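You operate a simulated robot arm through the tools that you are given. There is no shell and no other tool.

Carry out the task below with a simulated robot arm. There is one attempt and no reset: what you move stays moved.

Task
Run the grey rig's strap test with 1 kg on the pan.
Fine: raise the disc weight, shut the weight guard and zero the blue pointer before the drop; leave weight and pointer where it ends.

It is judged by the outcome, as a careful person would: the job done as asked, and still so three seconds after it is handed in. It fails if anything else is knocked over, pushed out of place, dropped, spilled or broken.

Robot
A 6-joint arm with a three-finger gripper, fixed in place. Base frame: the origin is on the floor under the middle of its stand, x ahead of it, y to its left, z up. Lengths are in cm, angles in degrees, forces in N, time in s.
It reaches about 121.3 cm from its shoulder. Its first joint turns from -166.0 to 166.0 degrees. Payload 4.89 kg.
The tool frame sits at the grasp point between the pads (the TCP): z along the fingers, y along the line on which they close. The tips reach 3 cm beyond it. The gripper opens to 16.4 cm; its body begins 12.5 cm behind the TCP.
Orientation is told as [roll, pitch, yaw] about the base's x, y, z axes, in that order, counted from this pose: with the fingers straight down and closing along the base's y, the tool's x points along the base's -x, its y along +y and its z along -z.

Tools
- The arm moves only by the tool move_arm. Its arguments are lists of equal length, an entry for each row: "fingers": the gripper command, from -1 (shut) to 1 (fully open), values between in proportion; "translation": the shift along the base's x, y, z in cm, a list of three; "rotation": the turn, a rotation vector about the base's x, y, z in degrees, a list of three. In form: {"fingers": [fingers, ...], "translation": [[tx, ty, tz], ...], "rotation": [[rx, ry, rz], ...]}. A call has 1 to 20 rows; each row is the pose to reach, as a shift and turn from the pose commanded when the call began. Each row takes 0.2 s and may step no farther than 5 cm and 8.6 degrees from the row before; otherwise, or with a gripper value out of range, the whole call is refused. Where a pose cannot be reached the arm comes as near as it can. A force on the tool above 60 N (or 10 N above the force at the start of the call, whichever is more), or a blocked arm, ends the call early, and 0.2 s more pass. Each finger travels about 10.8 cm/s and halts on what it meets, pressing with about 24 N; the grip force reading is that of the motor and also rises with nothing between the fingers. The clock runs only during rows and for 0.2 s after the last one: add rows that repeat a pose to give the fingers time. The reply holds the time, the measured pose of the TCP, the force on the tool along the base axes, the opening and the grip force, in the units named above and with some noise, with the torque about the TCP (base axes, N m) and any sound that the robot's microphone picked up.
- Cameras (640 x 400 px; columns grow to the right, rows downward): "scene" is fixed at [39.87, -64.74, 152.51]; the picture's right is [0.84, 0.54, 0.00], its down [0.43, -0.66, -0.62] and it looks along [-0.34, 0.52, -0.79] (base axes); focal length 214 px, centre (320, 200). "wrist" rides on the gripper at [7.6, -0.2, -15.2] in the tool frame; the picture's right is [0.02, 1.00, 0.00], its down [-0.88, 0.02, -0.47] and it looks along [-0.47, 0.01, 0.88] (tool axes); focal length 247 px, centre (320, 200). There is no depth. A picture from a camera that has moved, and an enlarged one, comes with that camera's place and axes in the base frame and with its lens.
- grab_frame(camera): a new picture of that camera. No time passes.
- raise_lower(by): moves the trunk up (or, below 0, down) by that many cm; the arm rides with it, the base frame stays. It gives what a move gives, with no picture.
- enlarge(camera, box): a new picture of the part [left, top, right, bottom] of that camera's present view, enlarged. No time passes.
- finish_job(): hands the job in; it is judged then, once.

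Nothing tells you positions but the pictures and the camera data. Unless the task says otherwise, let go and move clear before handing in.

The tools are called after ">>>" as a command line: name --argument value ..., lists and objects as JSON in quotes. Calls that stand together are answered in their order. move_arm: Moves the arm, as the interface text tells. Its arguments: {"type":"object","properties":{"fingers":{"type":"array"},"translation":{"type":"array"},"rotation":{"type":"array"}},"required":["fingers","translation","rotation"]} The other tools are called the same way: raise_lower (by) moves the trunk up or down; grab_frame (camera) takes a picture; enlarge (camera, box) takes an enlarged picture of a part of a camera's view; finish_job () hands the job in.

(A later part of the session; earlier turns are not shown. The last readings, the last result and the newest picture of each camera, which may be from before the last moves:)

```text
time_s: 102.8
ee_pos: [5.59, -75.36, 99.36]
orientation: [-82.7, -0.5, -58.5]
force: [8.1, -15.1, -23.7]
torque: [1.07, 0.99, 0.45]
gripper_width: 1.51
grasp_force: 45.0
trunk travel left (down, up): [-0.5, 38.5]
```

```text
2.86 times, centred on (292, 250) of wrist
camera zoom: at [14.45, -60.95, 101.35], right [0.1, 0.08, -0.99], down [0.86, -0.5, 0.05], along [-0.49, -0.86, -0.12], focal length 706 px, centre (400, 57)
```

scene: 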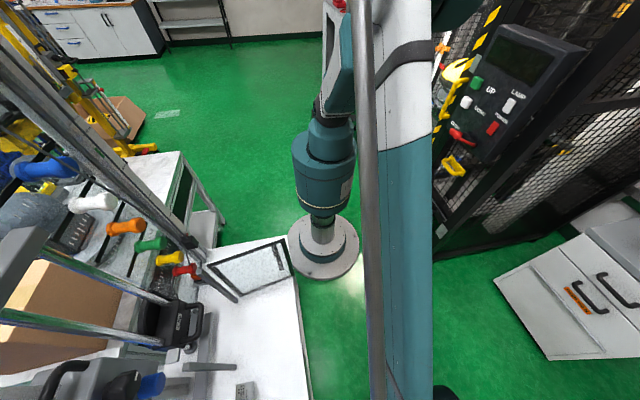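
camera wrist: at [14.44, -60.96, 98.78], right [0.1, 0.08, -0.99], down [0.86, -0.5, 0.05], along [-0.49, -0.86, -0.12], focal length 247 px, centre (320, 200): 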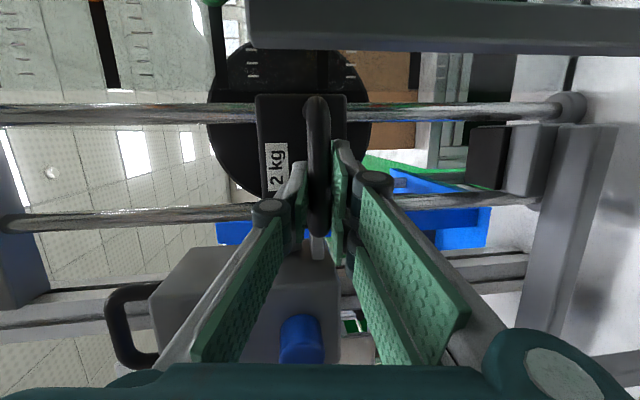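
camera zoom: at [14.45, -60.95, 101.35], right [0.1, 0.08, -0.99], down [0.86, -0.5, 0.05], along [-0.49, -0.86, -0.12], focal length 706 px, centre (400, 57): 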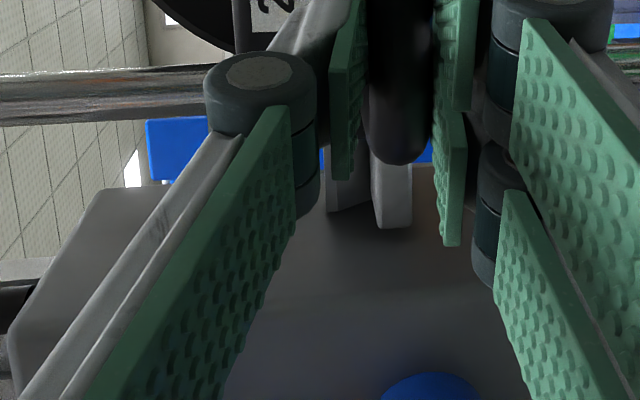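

The weight's tab is now right beneath the carriage catch. I'll continue in small steps, listening for the latch.

>>> move_arm --fingers '[-1, -1, -1]' --translation '[[0, 0, 0.3], [0, 0, 0.6], [0, 0, 0.9]]' --rotation '[[0, 0, 0], [0, 0, 0], [0, 0, 0]]'

>>> enlarge --camera "wrist" --box '[180, 180, 404, 320]'

```text
time_s: 103.6
ee_pos: [5.51, -75.36, 100.3]
orientation: [-82.6, -0.5, -58.5]
force: [3.6, -13.4, -23.8]
torque: [1.13, 1.11, -0.61]
gripper_width: 1.52
grasp_force: 45.1
trunk travel left (down, up): [-0.5, 38.5]
```

```text
2.86 times, centred on (292, 250) of wrist
camera zoom: at [14.46, -60.96, 102.3], right [0.1, 0.08, -0.99], down [0.86, -0.5, 0.05], along [-0.5, -0.86, -0.12], focal length 706 px, centre (400, 57)
```

zoom: 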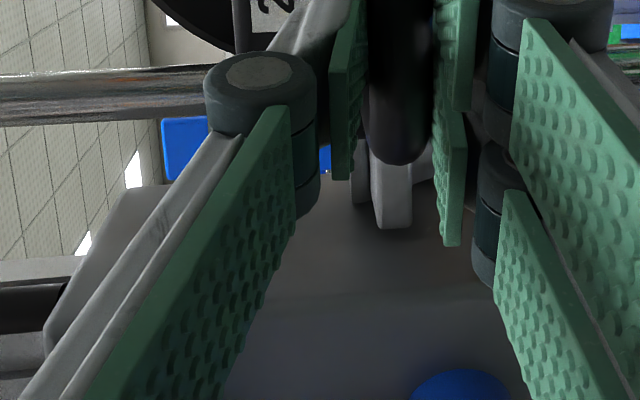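

>>> move_arm --fingers '[-1, -1, -1]' --translation '[[0, 0, 0.4], [0, 0, 0.8], [0, 0, 1.2]]' --rotation '[[0, 0, 0], [0, 0, 0], [0, 0, 0]]'

>>> enlarge --camera "wrist" --box '[180, 180, 404, 320]'

```text
time_s: 104.4
ee_pos: [5.65, -75.41, 101.64]
orientation: [-82.8, -0.5, -58.5]
force: [-1.1, -10.2, -19.5]
torque: [1.08, 1.02, 0.25]
gripper_width: 1.54
grasp_force: 44.5
trunk travel left (down, up): [-0.5, 38.5]
```

```text
2.86 times, centred on (292, 250) of wrist
camera zoom: at [14.46, -60.95, 103.56], right [0.1, 0.08, -0.99], down [0.86, -0.5, 0.05], along [-0.5, -0.86, -0.12], focal length 706 px, centre (400, 57)
```

zoom: 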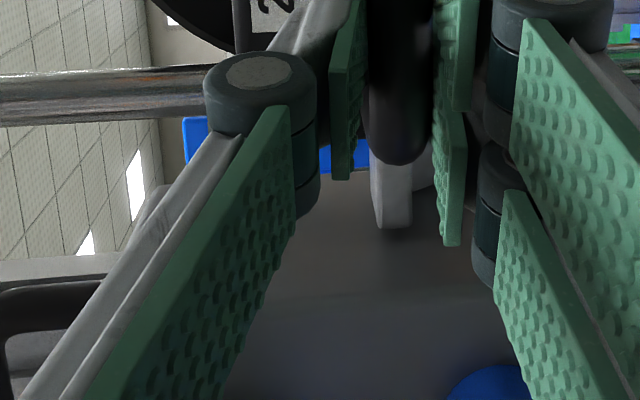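

>>> move_arm --fingers '[-1, -1, -1]' --translation '[[0, 0.03, 0.3], [0, 0.03, 0.6], [0, 0.03, 0.8]]' --rotation '[[0, 0, 0], [0, 0, 0], [0, 0, 0]]'

>>> enlarge --camera "wrist" --box '[180, 180, 404, 320]'

```text
time_s: 105.2
ee_pos: [5.56, -75.31, 102.41]
orientation: [-82.7, -0.4, -58.4]
force: [-1.2, -9.7, -19.8]
torque: [1.09, 1.11, -0.28]
gripper_width: 1.55
grasp_force: 45.4
trunk travel left (down, up): [-0.5, 38.5]
```

```text
2.86 times, centred on (292, 250) of wrist
camera zoom: at [14.46, -60.95, 104.35], right [0.1, 0.08, -0.99], down [0.86, -0.5, 0.05], along [-0.5, -0.86, -0.12], focal length 706 px, centre (400, 57)
```

zoom: 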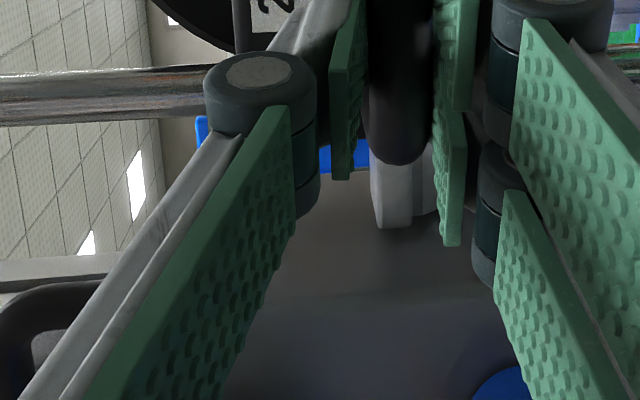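

The extra drag vanished, so the tab seems to have passed the catch. I'll lift slightly more, then lower gently to see whether the catch takes the load.

>>> move_arm --fingers '[-1, -1, -1, -1, -1]' --translation '[[0, 0, 0.3], [0, 0, 0.6], [0, 0, 0.3], [0, 0, 0], [0, 0, -0.3]]' --rotation '[[0, 0, 0], [0, 0, 0], [0, 0, 0], [0, 0, 0], [0, 0, 0]]'

>>> enlarge --camera "wrist" --box '[180, 180, 404, 320]'

```text
time_s: 106.4
ee_pos: [5.58, -75.37, 102.22]
orientation: [-82.8, -0.5, -58.3]
force: [12.4, -15.4, 4.0]
torque: [1.03, 1.04, 0.41]
gripper_width: 1.53
grasp_force: 44.9
trunk travel left (down, up): [-0.5, 38.5]
```

```text
2.86 times, centred on (292, 250) of wrist
camera zoom: at [14.45, -60.93, 104.13], right [0.1, 0.08, -0.99], down [0.86, -0.5, 0.05], along [-0.49, -0.86, -0.12], focal length 706 px, centre (400, 57)
```

zoom: 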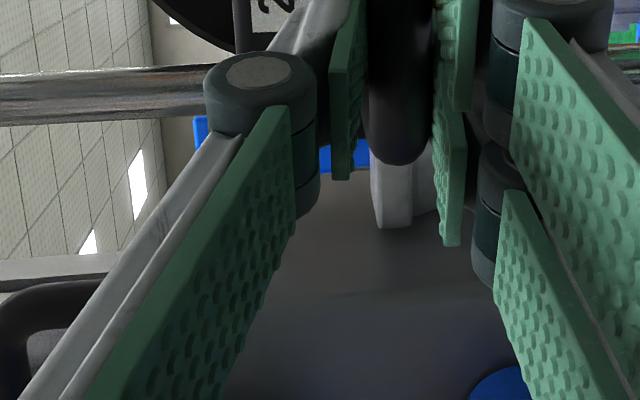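

The catch now carries the weight (vertical load about 0). I'll open the jaws a little and check that it holds.

>>> move_arm --fingers '[-0.75, -0.7, -0.7]' --translation '[[0, 0, 0], [0, 0, 0], [0, 0, 0]]' --rotation '[[0, 0, 0], [0, 0, 0], [0, 0, 0]]'

>>> grab_frame --camera "wrist"

```text
time_s: 107.2
ee_pos: [5.52, -75.24, 102.15]
orientation: [-82.7, -0.4, -58.4]
force: [0.2, 0.7, 0.7]
torque: [0.03, 0.0, 0.01]
gripper_width: 2.47
grasp_force: 0.1
trunk travel left (down, up): [-0.5, 38.5]
```

```text
taken
camera wrist: at [14.37, -60.83, 104.07], right [0.1, 0.08, -0.99], down [0.86, -0.5, 0.05], along [-0.5, -0.86, -0.12], focal length 247 px, centre (320, 200)
```

wrist: 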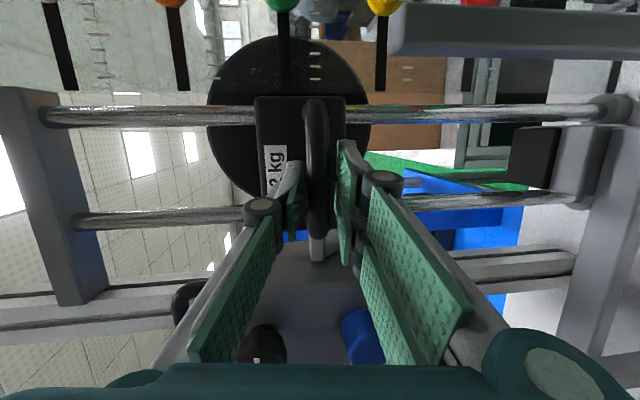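

The weight stays latched at height. I'll open and retreat straight back.

>>> move_arm --fingers '[-0.45, -0.45, -0.45, -0.45, -0.45, -0.45, -0.45]' --translation '[[0, 0, 0], [0, 0, 0], [1.7, 1.05, 0], [4.3, 2.6, 0], [8, 5, 1], [12, 7.5, 2], [16, 10, 3]]' --rotation '[[0, 0, 0], [0, 0, 0], [0, 0, 0], [0, 0, 0], [0, 0, 0], [0, 0, 0], [0, 0, 0]]'

>>> grab_frame --camera "wrist"

>>> grab_frame --camera "scene"

```text
time_s: 108.8
ee_pos: [21.61, -65.58, 105.24]
orientation: [-82.7, -0.6, -58.5]
force: [-1.3, -0.9, 0.2]
torque: [0.03, 0.03, -0.06]
gripper_width: 4.51
grasp_force: 0.1
trunk travel left (down, up): [-0.5, 38.5]
```

```text
taken
camera wrist: at [30.49, -51.15, 107.29], right [0.1, 0.08, -0.99], down [0.86, -0.5, 0.05], along [-0.5, -0.86, -0.12], focal length 247 px, centre (320, 200)
```

wrist: 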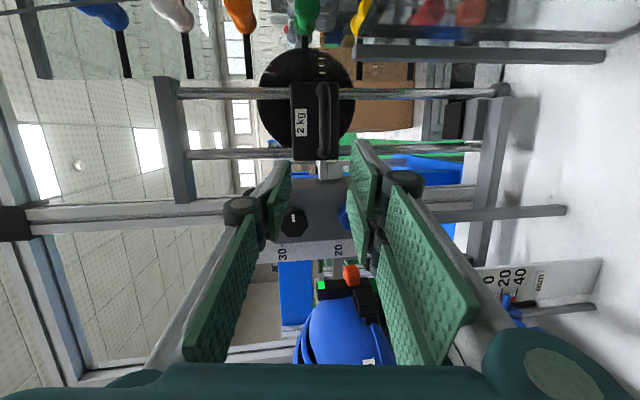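

```text
taken
```

scene: 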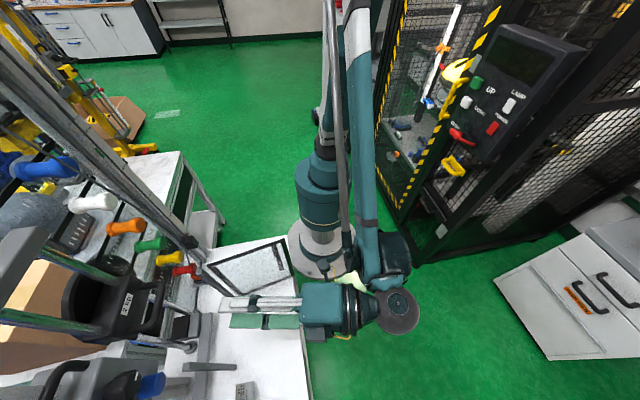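

The weight is latched high. Now the guard: the door is hinged on the right post and opens toward me, so I'll push it shut from its outer side with closed fingers pointing down. First I'll move over to the outer side at safe height.

>>> move_arm --fingers '[-0.6, -0.8, -1, -1, -1, -1, -1, -1, -1, -1, -1]' --translation '[[0, 1, 2], [0, 2, 4], [-0.5, 4, 6], [-1.5, 6.5, 7], [-2.7, 9, 7], [-4, 12, 7], [-5.3, 15, 7], [-6.5, 18, 7], [-7.7, 21, 7], [-8.8, 23.5, 7], [-9.6, 25.3, 7]]' --rotation '[[3.9, -6.4, 0], [7.9, -12.8, 0], [11.8, -19.2, 0], [15.7, -25.6, 0], [19.7, -32, 0], [23.6, -38.5, 0], [27.6, -44.9, 0], [31.5, -51.3, 0], [35.4, -57.7, 0], [39.4, -64.1, 0], [43.3, -70.5, 0]]'

>>> grab_frame --camera "wrist"

>>> grab_frame --camera "scene"

```text
time_s: 110.8
ee_pos: [23.18, -50.93, 114.74]
orientation: [-14.2, -0.3, -52.5]
force: [0.1, 1.6, 0.7]
torque: [-0.19, 0.03, 0.05]
gripper_width: 0.03
grasp_force: 24.1
trunk travel left (down, up): [-0.5, 38.5]
stopped in row 10: the arm was blocked; the commanded pose is now the measured one
```

```text
taken
camera wrist: at [21.35, -42.69, 129.53], right [0.76, 0.6, -0.24], down [0.64, -0.62, 0.46], along [0.13, -0.5, -0.85], focal length 247 px, centre (320, 200)
```

wrist: 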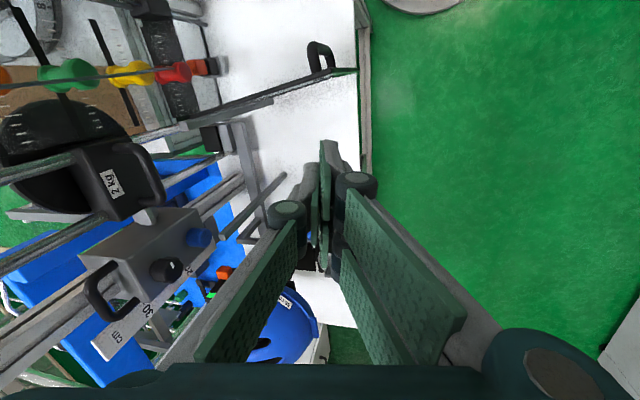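

```text
taken
```

scene: 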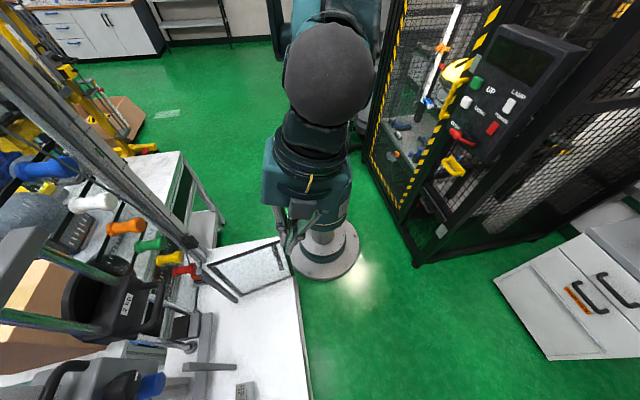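

The arm was blocked while folding this close with the trunk low, but nothing in the room looks disturbed and the weight is still latched. Raising the trunk should unfold the arm for this spot.

>>> raise_lower --by 16

>>> move_arm --fingers '[-1, -1, -1]' --translation '[[0, 0, 0], [0, 0, 0], [0, 0, 0]]' --rotation '[[2.9, -4.2, 0], [5.8, -8.4, 0], [8.6, -11.3, 0]]'

>>> grab_frame --camera "wrist"

>>> grab_frame --camera "scene"

```text
time_s: 112.7
ee_pos: [23.08, -51.11, 130.65]
orientation: [-14.1, -0.2, -52.7]
force: [-1.0, -0.6, 0.0]
torque: [0.01, -0.02, -0.04]
gripper_width: 0.01
grasp_force: 24.0
trunk travel left (down, up): [-16.5, 22.5]
```

```text
time_s: 113.7
ee_pos: [26.86, -49.08, 130.61]
orientation: [0.1, -0.2, -48.2]
force: [-0.2, 0.2, 0.2]
torque: [-0.04, -0.04, -0.03]
gripper_width: 0.01
grasp_force: 23.6
trunk travel left (down, up): [-16.5, 22.5]
stopped in row 3: the arm was blocked; the commanded pose is now the measured one
```

```text
taken
camera wrist: at [21.73, -43.45, 145.81], right [0.73, 0.68, 0.0], down [0.6, -0.64, 0.48], along [0.33, -0.35, -0.88], focal length 247 px, centre (320, 200)
```

wrist: 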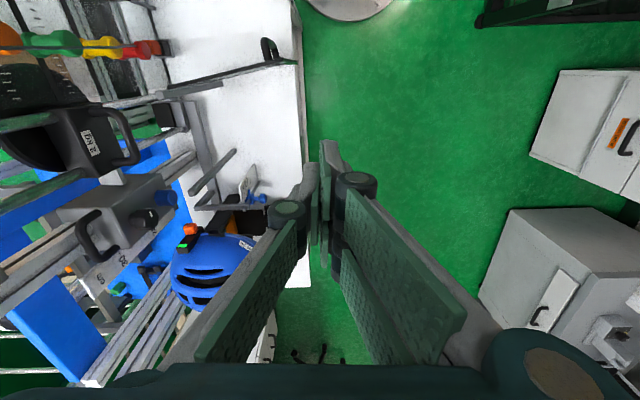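

```text
taken
```

scene: 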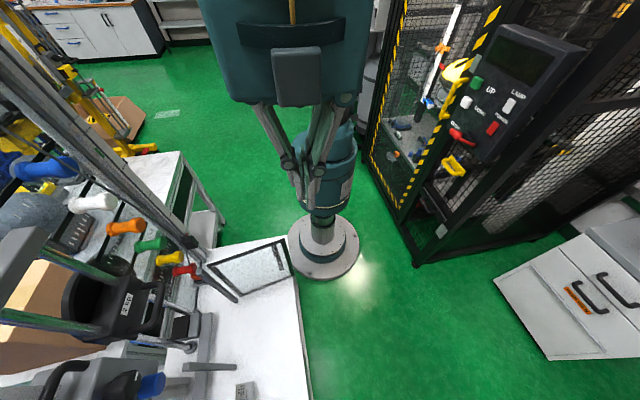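

>>> move_arm --fingers '[-1, -1, -1, -1]' --translation '[[-2, 1, -3], [-4, 2, -6], [-6, 3, -9], [-8, 4, -12]]' --rotation '[[0, 0, 0], [0, 0, 0], [0, 0, 0], [0, 0, 0]]'

```text
time_s: 114.9
ee_pos: [19.71, -49.13, 119.23]
orientation: [0.2, -0.2, -49.0]
force: [0.6, -0.1, 0.1]
torque: [-0.07, 0.0, 0.01]
gripper_width: 0.04
grasp_force: 24.5
trunk travel left (down, up): [-16.5, 22.5]
stopped in row 4: the arm was blocked; the commanded pose is now the measured one
```

The arm can't bring the hand closer to its base straight-down. I'll instead tilt the fingers about 28° toward the door's outer side, so the hand stays further out while the fingertips reach over the door top to its outer face.

>>> move_arm --fingers '[-1, -1, -1, -1]' --translation '[[-1.6, 1.6, 1], [-3.4, 3.4, 2], [-5.2, 5.2, 3], [-7, 7, 3]]' --rotation '[[5, 5, 0], [10, 10, 0], [15, 15, 0], [20, 20, 0]]'

>>> grab_frame --camera "wrist"

>>> grab_frame --camera "scene"

```text
time_s: 115.9
ee_pos: [12.45, -42.02, 122.08]
orientation: [-2.1, 27.9, -49.4]
force: [-0.8, -0.1, 0.2]
torque: [-0.09, -0.01, 0.01]
gripper_width: 0.0
grasp_force: 23.8
trunk travel left (down, up): [-16.5, 22.5]
```

```text
taken
camera wrist: at [12.99, -42.01, 139.07], right [0.74, 0.68, -0.02], down [0.68, -0.74, 0.01], along [-0.01, -0.02, -1.0], focal length 247 px, centre (320, 200)
```

wrist: 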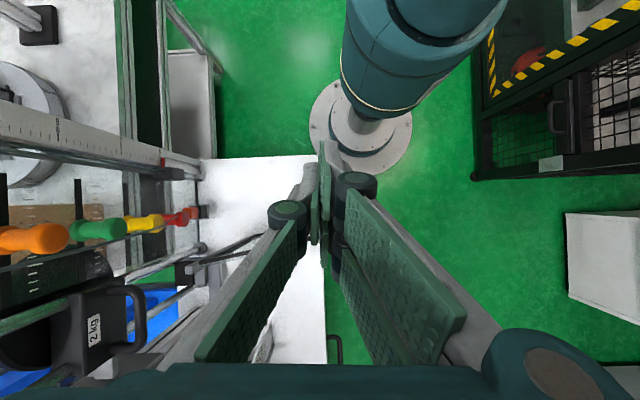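

```text
taken
```

scene: 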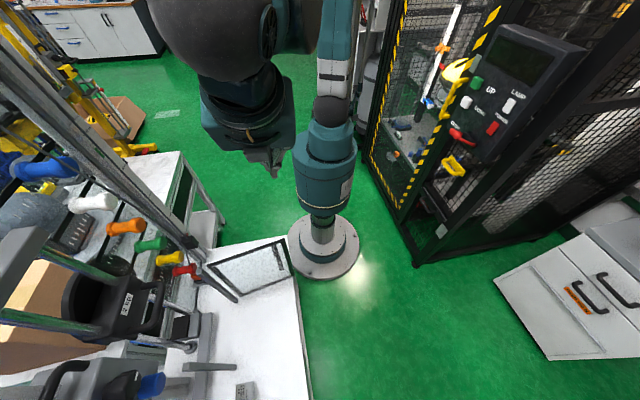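

>>> enlarge --camera "wrist" --box '[150, 180, 330, 300]'

>>> enlarge --camera "scene" --box '[150, 200, 340, 320]'

```text
3.33 times, centred on (240, 240) of wrist
camera zoom: at [12.99, -42.01, 139.07], right [0.74, 0.68, -0.02], down [0.68, -0.74, 0.01], along [-0.01, -0.02, -1.0], focal length 823 px, centre (587, 67)
```

zoom: 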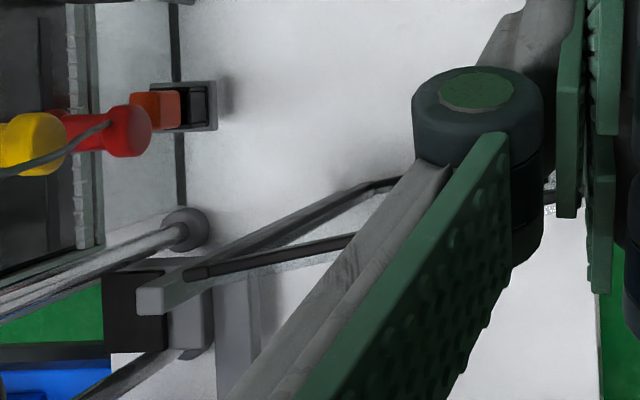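

```text
3.33 times, centred on (245, 260) of scene
camera zoom: at [39.87, -64.74, 152.51], right [0.84, 0.54, 0.0], down [0.43, -0.66, -0.62], along [-0.34, 0.52, -0.79], focal length 715 px, centre (570, 0)
```

zoom: 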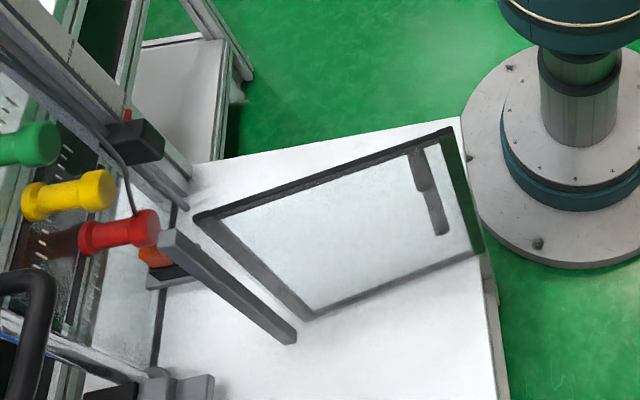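

The door spans from the hinge at about (5.6,‑62.5) to the free edge at about (16.4,‑46.7), top about z 100, with the handle between z 80 and 92. I'll bring the fingertips down on its outer side above the handle.

>>> move_arm --fingers '[-1, -1, -1, -1, -1, -1, -1]' --translation '[[-2.1, -0.9, -3], [-4.2, -1.8, -6.5], [-6.3, -2.7, -10], [-6.3, -2.7, -14], [-6.3, -2.7, -18], [-6.3, -2.7, -21], [-6.3, -2.7, -23.6]]' --rotation '[[0, 0, 0], [0, 0, 0], [0, 0, 0], [0, 0, 0], [0, 0, 0], [0, 0, 0], [0, 0, 0]]'

>>> grab_frame --camera "wrist"

>>> grab_frame --camera "scene"

```text
time_s: 117.5
ee_pos: [6.04, -44.85, 98.63]
orientation: [-2.0, 28.1, -49.6]
force: [-0.8, 0.9, 0.5]
torque: [-0.11, -0.01, 0.02]
gripper_width: 0.02
grasp_force: 23.6
trunk travel left (down, up): [-16.5, 22.5]
```

```text
taken
camera wrist: at [6.74, -44.96, 115.65], right [0.74, 0.68, -0.02], down [0.68, -0.74, 0.0], along [-0.01, -0.02, -1.0], focal length 247 px, centre (320, 200)
```

wrist: 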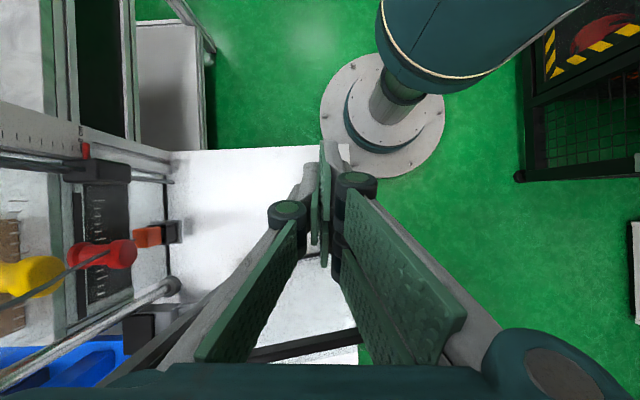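

```text
taken
```

scene: 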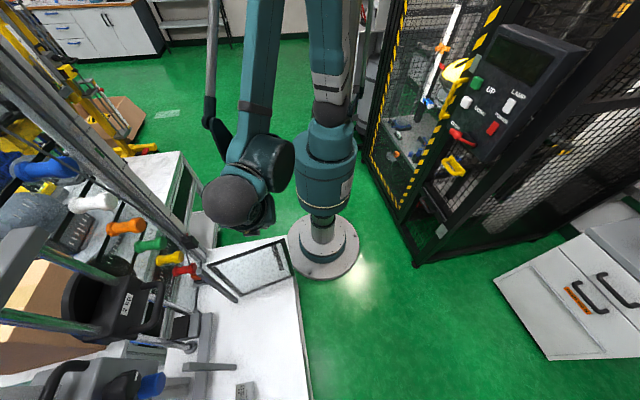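

The door's top edge is visible about 10 cm from the fingers. I'll push gently toward it and start swinging the door along its arc.

>>> move_arm --fingers '[-1, -1, -1, -1, -1, -1, -1]' --translation '[[1.1, -1.1, 0], [2.1, -2.1, 0], [3.04, -3.04, 0], [4.3, -3.6, 0], [5.66, -4.1, 0], [6.7, -4.7, 0], [7.74, -5.2, 0]]' --rotation '[[0, 0, 0], [0, 0, 0], [0, 0, 0], [0, 0, 0], [0, 0, 0], [0, 0, 0], [0, 0, 0]]'

>>> grab_frame --camera "wrist"

>>> grab_frame --camera "scene"

```text
time_s: 119.1
ee_pos: [14.04, -49.85, 98.66]
orientation: [-2.0, 28.0, -49.5]
force: [-0.4, 0.2, 0.7]
torque: [-0.06, -0.06, 0.0]
gripper_width: 0.0
grasp_force: 23.5
trunk travel left (down, up): [-16.5, 22.5]
```

```text
taken
camera wrist: at [14.61, -49.93, 115.64], right [0.74, 0.68, -0.02], down [0.68, -0.74, 0.0], along [-0.01, -0.02, -1.0], focal length 247 px, centre (320, 200)
```

wrist: 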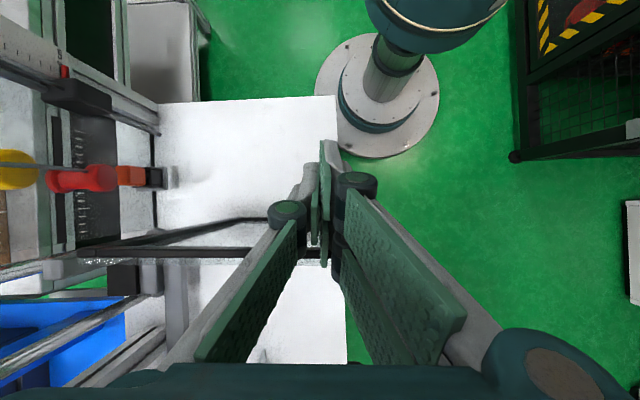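

```text
taken
```

scene: 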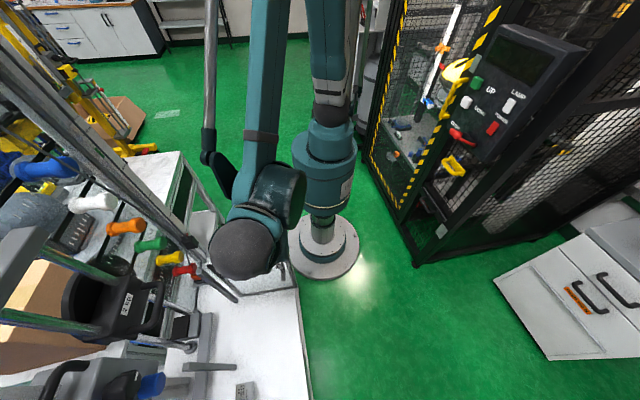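

The door has started to move. Continuing the arc.

>>> move_arm --fingers '[-1, -1, -1, -1, -1, -1, -1, -1]' --translation '[[0.8, -1.2, 0], [1.59, -2.44, 0], [2.65, -3.9, 0], [3.71, -5.41, 0], [4.2, -6.6, 0], [4.7, -7.81, 0], [5, -9.1, 0], [5.27, -10.36, 0]]' --rotation '[[0, 0, 0], [0, 0, 0], [0, 0, 0], [0, 0, 0], [0, 0, 0], [0, 0, 0], [0, 0, 0], [0, 0, 0]]'

>>> grab_frame --camera "wrist"

>>> grab_frame --camera "scene"

```text
time_s: 120.9
ee_pos: [19.28, -60.14, 98.56]
orientation: [-2.1, 27.7, -49.5]
force: [1.1, 0.1, 1.3]
torque: [-0.1, -0.04, 0.0]
gripper_width: 0.0
grasp_force: 24.5
trunk travel left (down, up): [-16.5, 22.5]
```

```text
taken
camera wrist: at [19.76, -60.18, 115.57], right [0.74, 0.68, -0.02], down [0.68, -0.74, 0.01], along [-0.01, -0.02, -1.0], focal length 247 px, centre (320, 200)
```

wrist: 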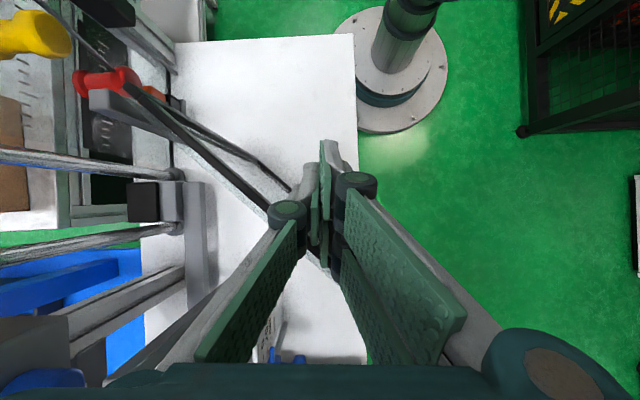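

```text
taken
```

scene: 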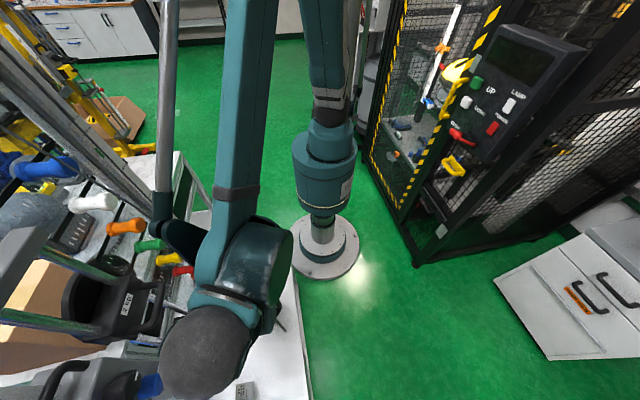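

The door is about halfway (around 50°). Continuing.

>>> move_arm --fingers '[-1, -1, -1, -1, -1, -1]' --translation '[[-0.1, -1.2, 0], [-0.2, -2.3, 0], [-0.33, -3.5, 0], [-0.46, -4.63, 0], [-0.7, -5.5, 0], [-0.92, -6.43, 0]]' --rotation '[[0, 0, 0], [0, 0, 0], [0, 0, 0], [0, 0, 0], [0, 0, 0], [0, 0, 0]]'

>>> grab_frame --camera "wrist"

>>> enlarge --camera "wrist" --box '[100, 20, 420, 300]'

```text
time_s: 122.3
ee_pos: [18.33, -66.59, 98.64]
orientation: [-2.0, 28.0, -49.4]
force: [-0.3, -0.1, 0.3]
torque: [-0.06, -0.01, -0.02]
gripper_width: 0.0
grasp_force: 23.7
trunk travel left (down, up): [-16.5, 22.5]
```

```text
taken
camera wrist: at [18.84, -66.76, 115.55], right [0.74, 0.68, -0.02], down [0.68, -0.74, 0.0], along [-0.01, -0.02, -1.0], focal length 247 px, centre (320, 200)
```

wrist: 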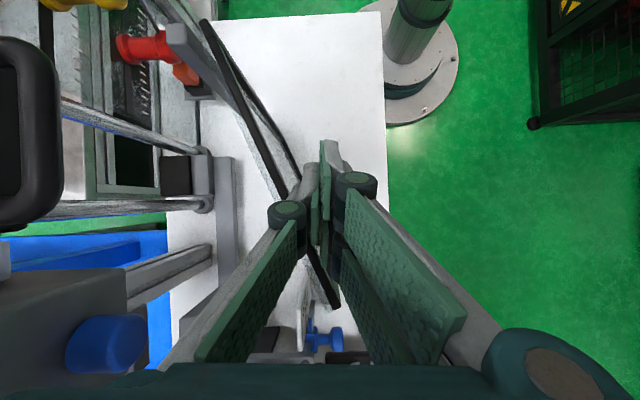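

```text
1.43 times, centred on (260, 160) of wrist
camera zoom: at [18.84, -66.76, 115.55], right [0.74, 0.68, -0.02], down [0.68, -0.74, 0.0], along [-0.01, -0.02, -1.0], focal length 353 px, centre (406, 257)
```

zoom: 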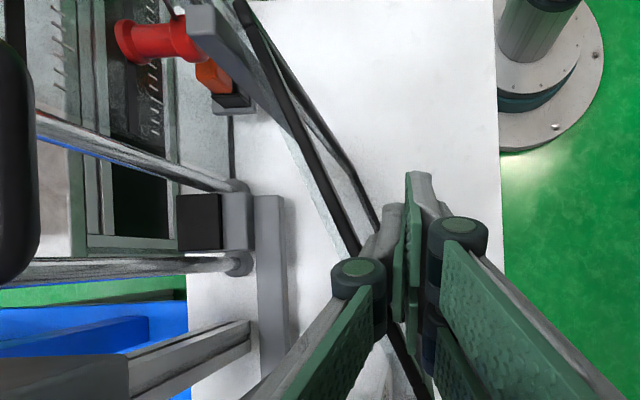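

The door is at about 25°. Nearly closed, so I'll use finer steps.

>>> move_arm --fingers '[-1, -1, -1, -1, -1]' --translation '[[-0.45, -0.9, 0], [-0.88, -1.8, 0], [-1.25, -2.45, 0], [-1.59, -3.08, 0], [-1.95, -3.6, 0]]' --rotation '[[0, 0, 0], [0, 0, 0], [0, 0, 0], [0, 0, 0], [0, 0, 0]]'

>>> grab_frame --camera "wrist"

```text
time_s: 123.5
ee_pos: [16.31, -70.28, 98.6]
orientation: [-2.0, 28.1, -49.6]
force: [0.6, -0.9, 0.5]
torque: [-0.03, 0.02, 0.01]
gripper_width: 0.0
grasp_force: 24.3
trunk travel left (down, up): [-16.5, 22.5]
```

```text
taken
camera wrist: at [16.86, -70.37, 115.59], right [0.74, 0.68, -0.02], down [0.68, -0.74, 0.0], along [-0.01, -0.02, -1.0], focal length 247 px, centre (320, 200)
```

wrist: 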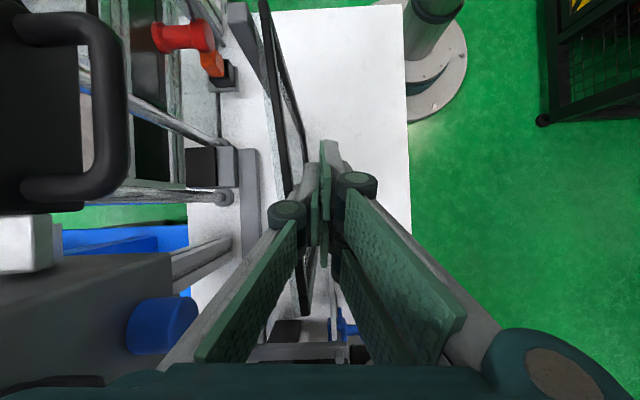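

>>> move_arm --fingers '[-1, -1, -1, -1]' --translation '[[-0.3, -0.4, 0], [-0.6, -0.75, 0], [-0.9, -1.1, 0], [-1.1, -1.35, 0]]' --rotation '[[0, 0, 0], [0, 0, 0], [0, 0, 0], [0, 0, 0]]'

>>> grab_frame --camera "wrist"

>>> enlarge --camera "wrist" --box '[200, 0, 360, 340]'

```text
time_s: 124.5
ee_pos: [15.52, -71.48, 98.7]
orientation: [-1.9, 28.0, -49.5]
force: [22.1, 29.0, -3.1]
torque: [-0.35, 0.27, 0.14]
gripper_width: 0.0
grasp_force: 24.3
trunk travel left (down, up): [-16.5, 22.5]
```

```text
taken
camera wrist: at [16.04, -71.54, 115.58], right [0.74, 0.68, -0.02], down [0.68, -0.74, 0.0], along [-0.01, -0.02, -1.0], focal length 247 px, centre (320, 200)
```

wrist: 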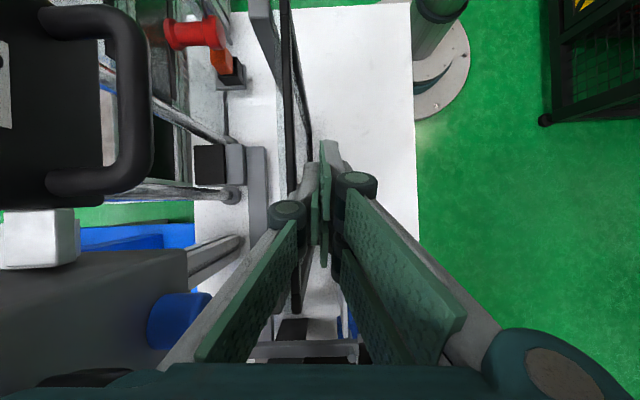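

```text
1.18 times, centred on (280, 170) of wrist
camera zoom: at [16.04, -71.54, 115.58], right [0.74, 0.68, -0.02], down [0.68, -0.74, 0.0], along [-0.01, -0.02, -1.0], focal length 291 px, centre (367, 235)
```

zoom: 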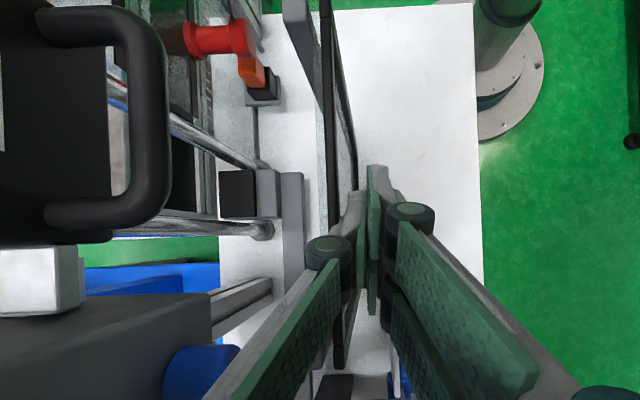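

Resistance of about 36 N, and the door line is now parallel to the guard plane, so it's shut against its stop. I'll back off and verify it stays closed.

>>> move_arm --fingers '[-1, -1, -1, -1, -1]' --translation '[[0.7, 0.7, 0], [1.8, 1.8, 0], [3.5, 3.5, 1], [5.5, 5.5, 3], [8, 8, 5]]' --rotation '[[0, 0, 0], [0, 0, 0], [0, 0, 0], [0, 0, 0], [0, 0, 0]]'

>>> grab_frame --camera "wrist"

>>> grab_frame --camera "scene"

```text
time_s: 125.7
ee_pos: [23.43, -63.97, 103.5]
orientation: [-2.2, 27.4, -49.5]
force: [-0.8, -1.7, -0.8]
torque: [0.27, -0.06, -0.13]
gripper_width: 0.02
grasp_force: 24.1
trunk travel left (down, up): [-16.5, 22.5]
```

```text
taken
camera wrist: at [23.91, -63.89, 120.44], right [0.74, 0.68, -0.02], down [0.68, -0.74, 0.01], along [-0.01, -0.03, -1.0], focal length 247 px, centre (320, 200)
```

wrist: 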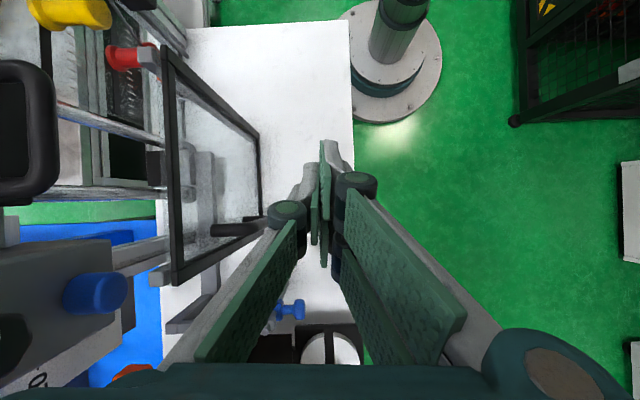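

```text
taken
```

scene: 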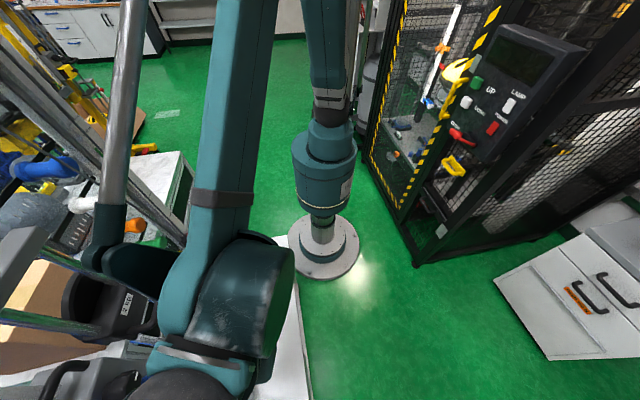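

The guard is shut and stays shut. Next, the pointer: I'll bring the gripper upright, then point it at the rig with vertically closing jaws (camera at the side) to grip the blue knob.

>>> move_arm --fingers '[-1, -1, -1, -1, -1]' --translation '[[2.5, -0.5, 2], [5, -1, 4], [7.5, -1.5, 6], [10, -2, 8], [12.5, -2, 8]]' --rotation '[[-4.2, -3.6, 0], [-8.4, -7.2, 0], [-12.6, -10.8, 0], [-16.8, -14.3, 0], [-20.9, -17.8, 0]]'

>>> move_arm --fingers '[-0.8, -0.6, -0.6, -0.6, -0.6, -0.6, -0.6, -0.6, -0.6, -0.6, -0.6]' --translation '[[0.3, -0.3, -1], [0.6, -0.6, -2], [0.9, -0.9, -3], [1.2, -1.2, -4], [1.5, -1.5, -6], [1.8, -1.8, -8], [2.1, -2.1, -10], [2.4, -2.4, -12], [2.7, -2.7, -14], [3, -3, -16], [3, -3, -18]]' --rotation '[[-5, 5.9, 0], [-10, 11.8, 0], [-15, 17.7, 0], [-20, 23.6, 0], [-25, 29.5, 0], [-30, 35.4, 0], [-35, 41.3, 0], [-40, 47.2, 0], [-45, 53.1, 0], [-50, 59, 0], [-54, 63.5, 0]]'

>>> grab_frame --camera "wrist"

```text
time_s: 126.9
ee_pos: [35.67, -65.83, 111.6]
orientation: [-2.1, 0.5, -49.5]
force: [-0.9, -0.7, 0.1]
torque: [0.09, -0.03, 0.02]
gripper_width: 0.01
grasp_force: 24.1
trunk travel left (down, up): [-16.5, 22.5]
```

```text
time_s: 129.3
ee_pos: [38.7, -68.65, 93.56]
orientation: [-85.6, 0.1, -50.2]
force: [-1.3, 0.2, 0.2]
torque: [0.09, -0.18, 0.21]
gripper_width: 3.28
grasp_force: 0.1
trunk travel left (down, up): [-16.5, 22.5]
```

```text
taken
camera wrist: at [45.41, -53.04, 94.92], right [0.05, 0.07, -1.0], down [0.93, -0.37, 0.02], along [-0.37, -0.92, -0.08], focal length 247 px, centre (320, 200)
```

wrist: 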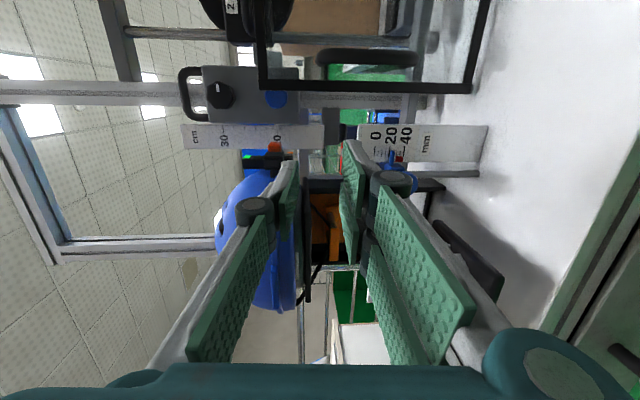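

>>> enlarge --camera "wrist" --box '[340, 100, 500, 200]'

>>> enlarge --camera "wrist" --box '[180, 0, 500, 150]'

```text
4.00 times, centred on (420, 150) of wrist
camera zoom: at [45.41, -53.04, 94.92], right [0.05, 0.07, -1.0], down [0.93, -0.37, 0.02], along [-0.37, -0.92, -0.08], focal length 988 px, centre (-80, 400)
```

zoom: 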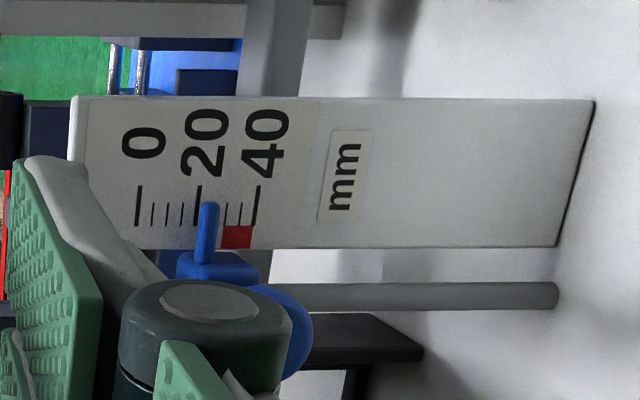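

```text
2.00 times, centred on (340, 75) of wrist
camera zoom: at [45.41, -53.04, 94.92], right [0.05, 0.07, -1.0], down [0.93, -0.37, 0.02], along [-0.37, -0.92, -0.08], focal length 494 px, centre (280, 450)
```

zoom: 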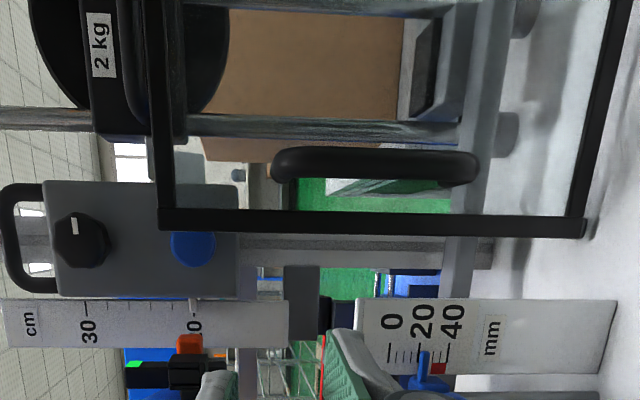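

The pointer reads about 23 mm and must go up about 2.3 cm to 0. I'll approach the knob with the jaws opened about 5 cm.

>>> move_arm --fingers '[-0.39, -0.39, -0.39, -0.39]' --translation '[[0.3, -1.2, -3], [0.6, -2.4, -6], [0.9, -3.6, -9], [1.0, -4.85, -11.5]]' --rotation '[[0, 0, 0], [0, 0, 0], [0, 0, 0], [0, 0, 0]]'

>>> grab_frame --camera "wrist"

>>> enlarge --camera "wrist" --box '[240, 60, 432, 200]'

```text
time_s: 130.3
ee_pos: [39.86, -73.5, 82.07]
orientation: [-85.5, 0.1, -50.2]
force: [-0.9, 1.0, 1.3]
torque: [0.1, -0.15, 0.1]
gripper_width: 4.99
grasp_force: 0.0
trunk travel left (down, up): [-16.5, 22.5]
```

```text
taken
camera wrist: at [46.56, -57.8, 83.35], right [0.05, 0.07, -1.0], down [0.93, -0.37, 0.02], along [-0.37, -0.92, -0.08], focal length 247 px, centre (320, 200)
```

wrist: 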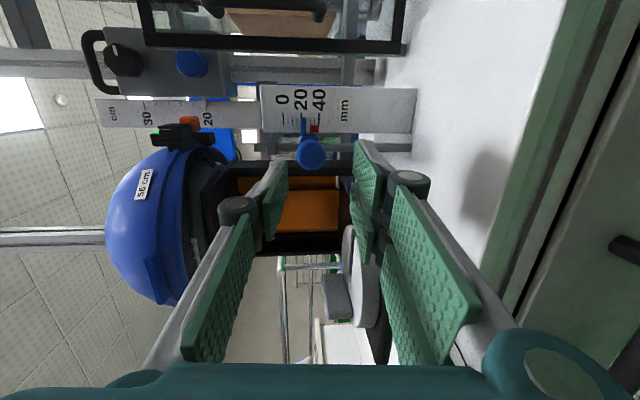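

```text
2.86 times, centred on (336, 130) of wrist
camera zoom: at [46.56, -57.8, 83.35], right [0.05, 0.07, -1.0], down [0.93, -0.37, 0.02], along [-0.37, -0.92, -0.08], focal length 706 px, centre (274, 400)
```

zoom: 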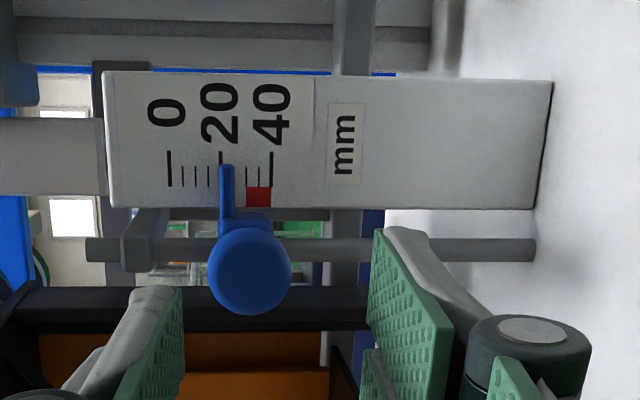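

The frontal zoom shows the blade at about 23, with the grey follower bracket just above the slider. The knob is dead ahead about 9 cm. I'll move in so the pads straddle the knob.

>>> move_arm --fingers '[-0.39, -0.39, -0.39, -0.39]' --translation '[[-1.6, -1.3, 0], [-3, -2.5, 0.1], [-4.3, -3.6, 0.1], [-5.4, -4.6, 0.1]]' --rotation '[[0, 0, 0], [0, 0, 0], [0, 0, 0], [0, 0, 0]]'

>>> grab_frame --camera "wrist"

>>> enlarge --camera "wrist" --box '[224, 80, 448, 220]'

```text
time_s: 131.3
ee_pos: [34.38, -78.01, 82.15]
orientation: [-85.4, 0.2, -50.2]
force: [0.1, 0.5, 0.4]
torque: [0.0, 0.02, -0.02]
gripper_width: 5.0
grasp_force: 0.0
trunk travel left (down, up): [-16.5, 22.5]
```

```text
taken
camera wrist: at [41.19, -62.37, 83.5], right [0.05, 0.07, -1.0], down [0.93, -0.37, 0.02], along [-0.37, -0.92, -0.08], focal length 247 px, centre (320, 200)
```

wrist: 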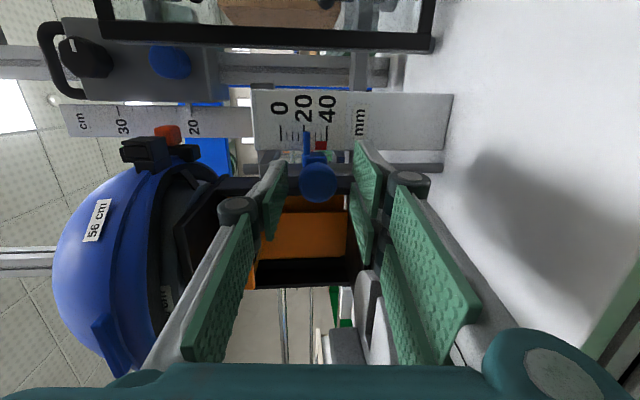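

```text
2.86 times, centred on (336, 150) of wrist
camera zoom: at [41.19, -62.37, 83.5], right [0.05, 0.07, -1.0], down [0.93, -0.37, 0.02], along [-0.37, -0.92, -0.08], focal length 706 px, centre (274, 343)
```

zoom: 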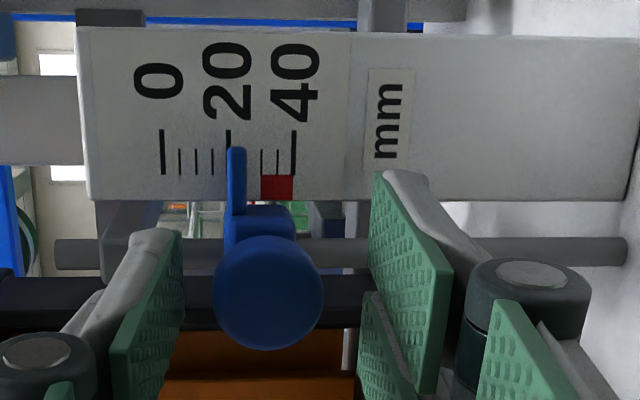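

Knob is between the jaws. Closing.

>>> move_arm --fingers '[-0.5, -0.6, -0.7, -0.8, -0.9, -0.9]' --translation '[[0, 0, 0], [0, 0, 0], [0, 0, 0], [0, 0, 0], [0, 0, 0], [0, 0, 0]]' --rotation '[[0, 0, 0], [0, 0, 0], [0, 0, 0], [0, 0, 0], [0, 0, 0], [0, 0, 0]]'

>>> enlarge --camera "wrist" --box '[224, 80, 448, 220]'

```text
time_s: 132.7
ee_pos: [34.33, -77.89, 82.13]
orientation: [-85.4, 0.3, -50.2]
force: [-1.4, -1.2, -0.7]
torque: [0.08, -0.1, 0.0]
gripper_width: 2.84
grasp_force: 45.5
trunk travel left (down, up): [-16.5, 22.5]
```

```text
2.86 times, centred on (336, 150) of wrist
camera zoom: at [41.16, -62.4, 83.5], right [0.05, 0.07, -1.0], down [0.93, -0.37, 0.02], along [-0.37, -0.92, -0.08], focal length 706 px, centre (274, 343)
```

zoom: 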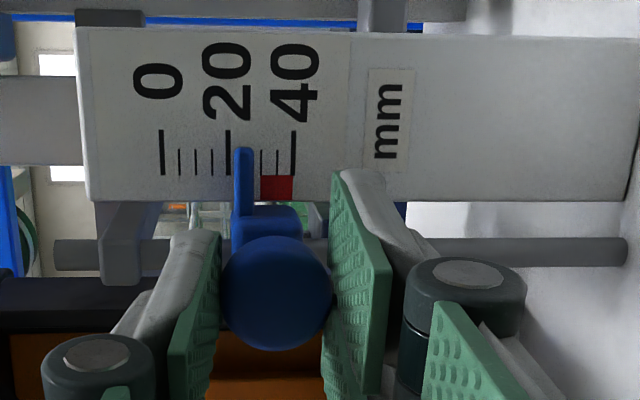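

Gripped. Raising slowly.

>>> move_arm --fingers '[-0.9, -0.9, -0.9, -0.9]' --translation '[[0, 0, 0.3], [0, 0, 0.6], [0, 0, 1], [0, 0, 1.4]]' --rotation '[[0, 0, 0], [0, 0, 0], [0, 0, 0], [0, 0, 0]]'

>>> enlarge --camera "wrist" --box '[224, 80, 448, 220]'

```text
time_s: 133.7
ee_pos: [34.37, -77.97, 83.54]
orientation: [-85.4, 0.2, -50.2]
force: [-0.9, 11.5, -0.7]
torque: [0.22, -0.13, -0.32]
gripper_width: 2.86
grasp_force: 45.0
trunk travel left (down, up): [-16.5, 22.5]
```

```text
2.86 times, centred on (336, 150) of wrist
camera zoom: at [41.17, -62.4, 84.98], right [0.05, 0.07, -1.0], down [0.93, -0.37, 0.02], along [-0.37, -0.92, -0.08], focal length 706 px, centre (274, 343)
```

zoom: 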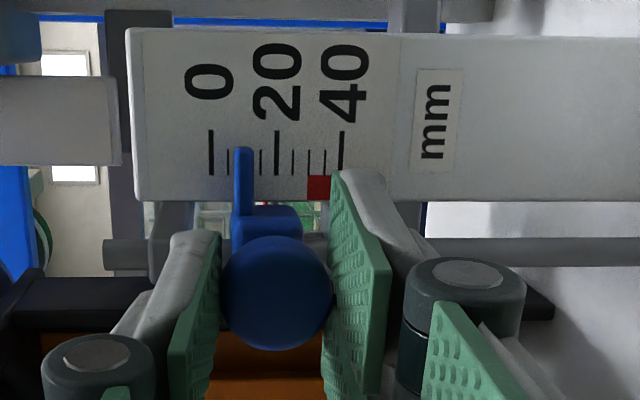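

>>> move_arm --fingers '[-0.9, -0.9, -0.9]' --translation '[[0, 0, 0.3], [0, 0, 0.55], [0, 0, 0.75]]' --rotation '[[0, 0, 0], [0, 0, 0], [0, 0, 0]]'

>>> enlarge --camera "wrist" --box '[244, 90, 372, 170]'

```text
time_s: 134.5
ee_pos: [34.5, -77.98, 84.59]
orientation: [-85.4, 0.1, -50.2]
force: [-1.8, 31.4, -1.4]
torque: [0.16, -0.14, -0.64]
gripper_width: 2.84
grasp_force: 45.3
trunk travel left (down, up): [-16.5, 22.5]
```

```text
5.00 times, centred on (308, 130) of wrist
camera zoom: at [41.18, -62.42, 85.8], right [0.05, 0.07, -1.0], down [0.93, -0.37, 0.02], along [-0.37, -0.92, -0.08], focal length 1235 px, centre (380, 550)
```

zoom: 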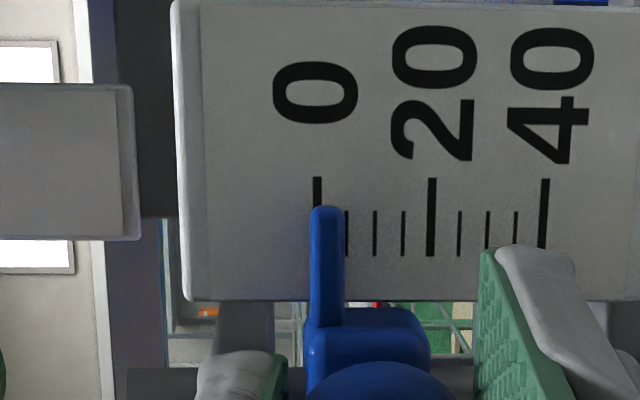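

Reads about 1.7 mm now. A final small lift with a slight sideways relief.

>>> move_arm --fingers '[-0.9, -0.9]' --translation '[[0, 0.08, 0.1], [0, 0.1, 0.17]]' --rotation '[[0, 0, 0], [0, 0, 0]]'

>>> enlarge --camera "wrist" --box '[244, 90, 372, 170]'

```text
time_s: 135.1
ee_pos: [34.4, -77.94, 84.51]
orientation: [-85.5, 0.3, -50.2]
force: [-6.8, 16.1, -3.6]
torque: [0.17, -0.16, -0.28]
gripper_width: 2.87
grasp_force: 44.6
trunk travel left (down, up): [-16.5, 22.5]
```

```text
5.00 times, centred on (308, 130) of wrist
camera zoom: at [41.18, -62.43, 85.98], right [0.05, 0.07, -1.0], down [0.93, -0.37, 0.02], along [-0.37, -0.92, -0.08], focal length 1235 px, centre (380, 550)
```

zoom: 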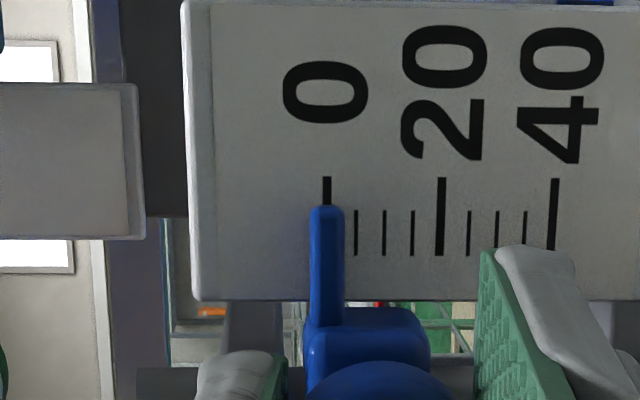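

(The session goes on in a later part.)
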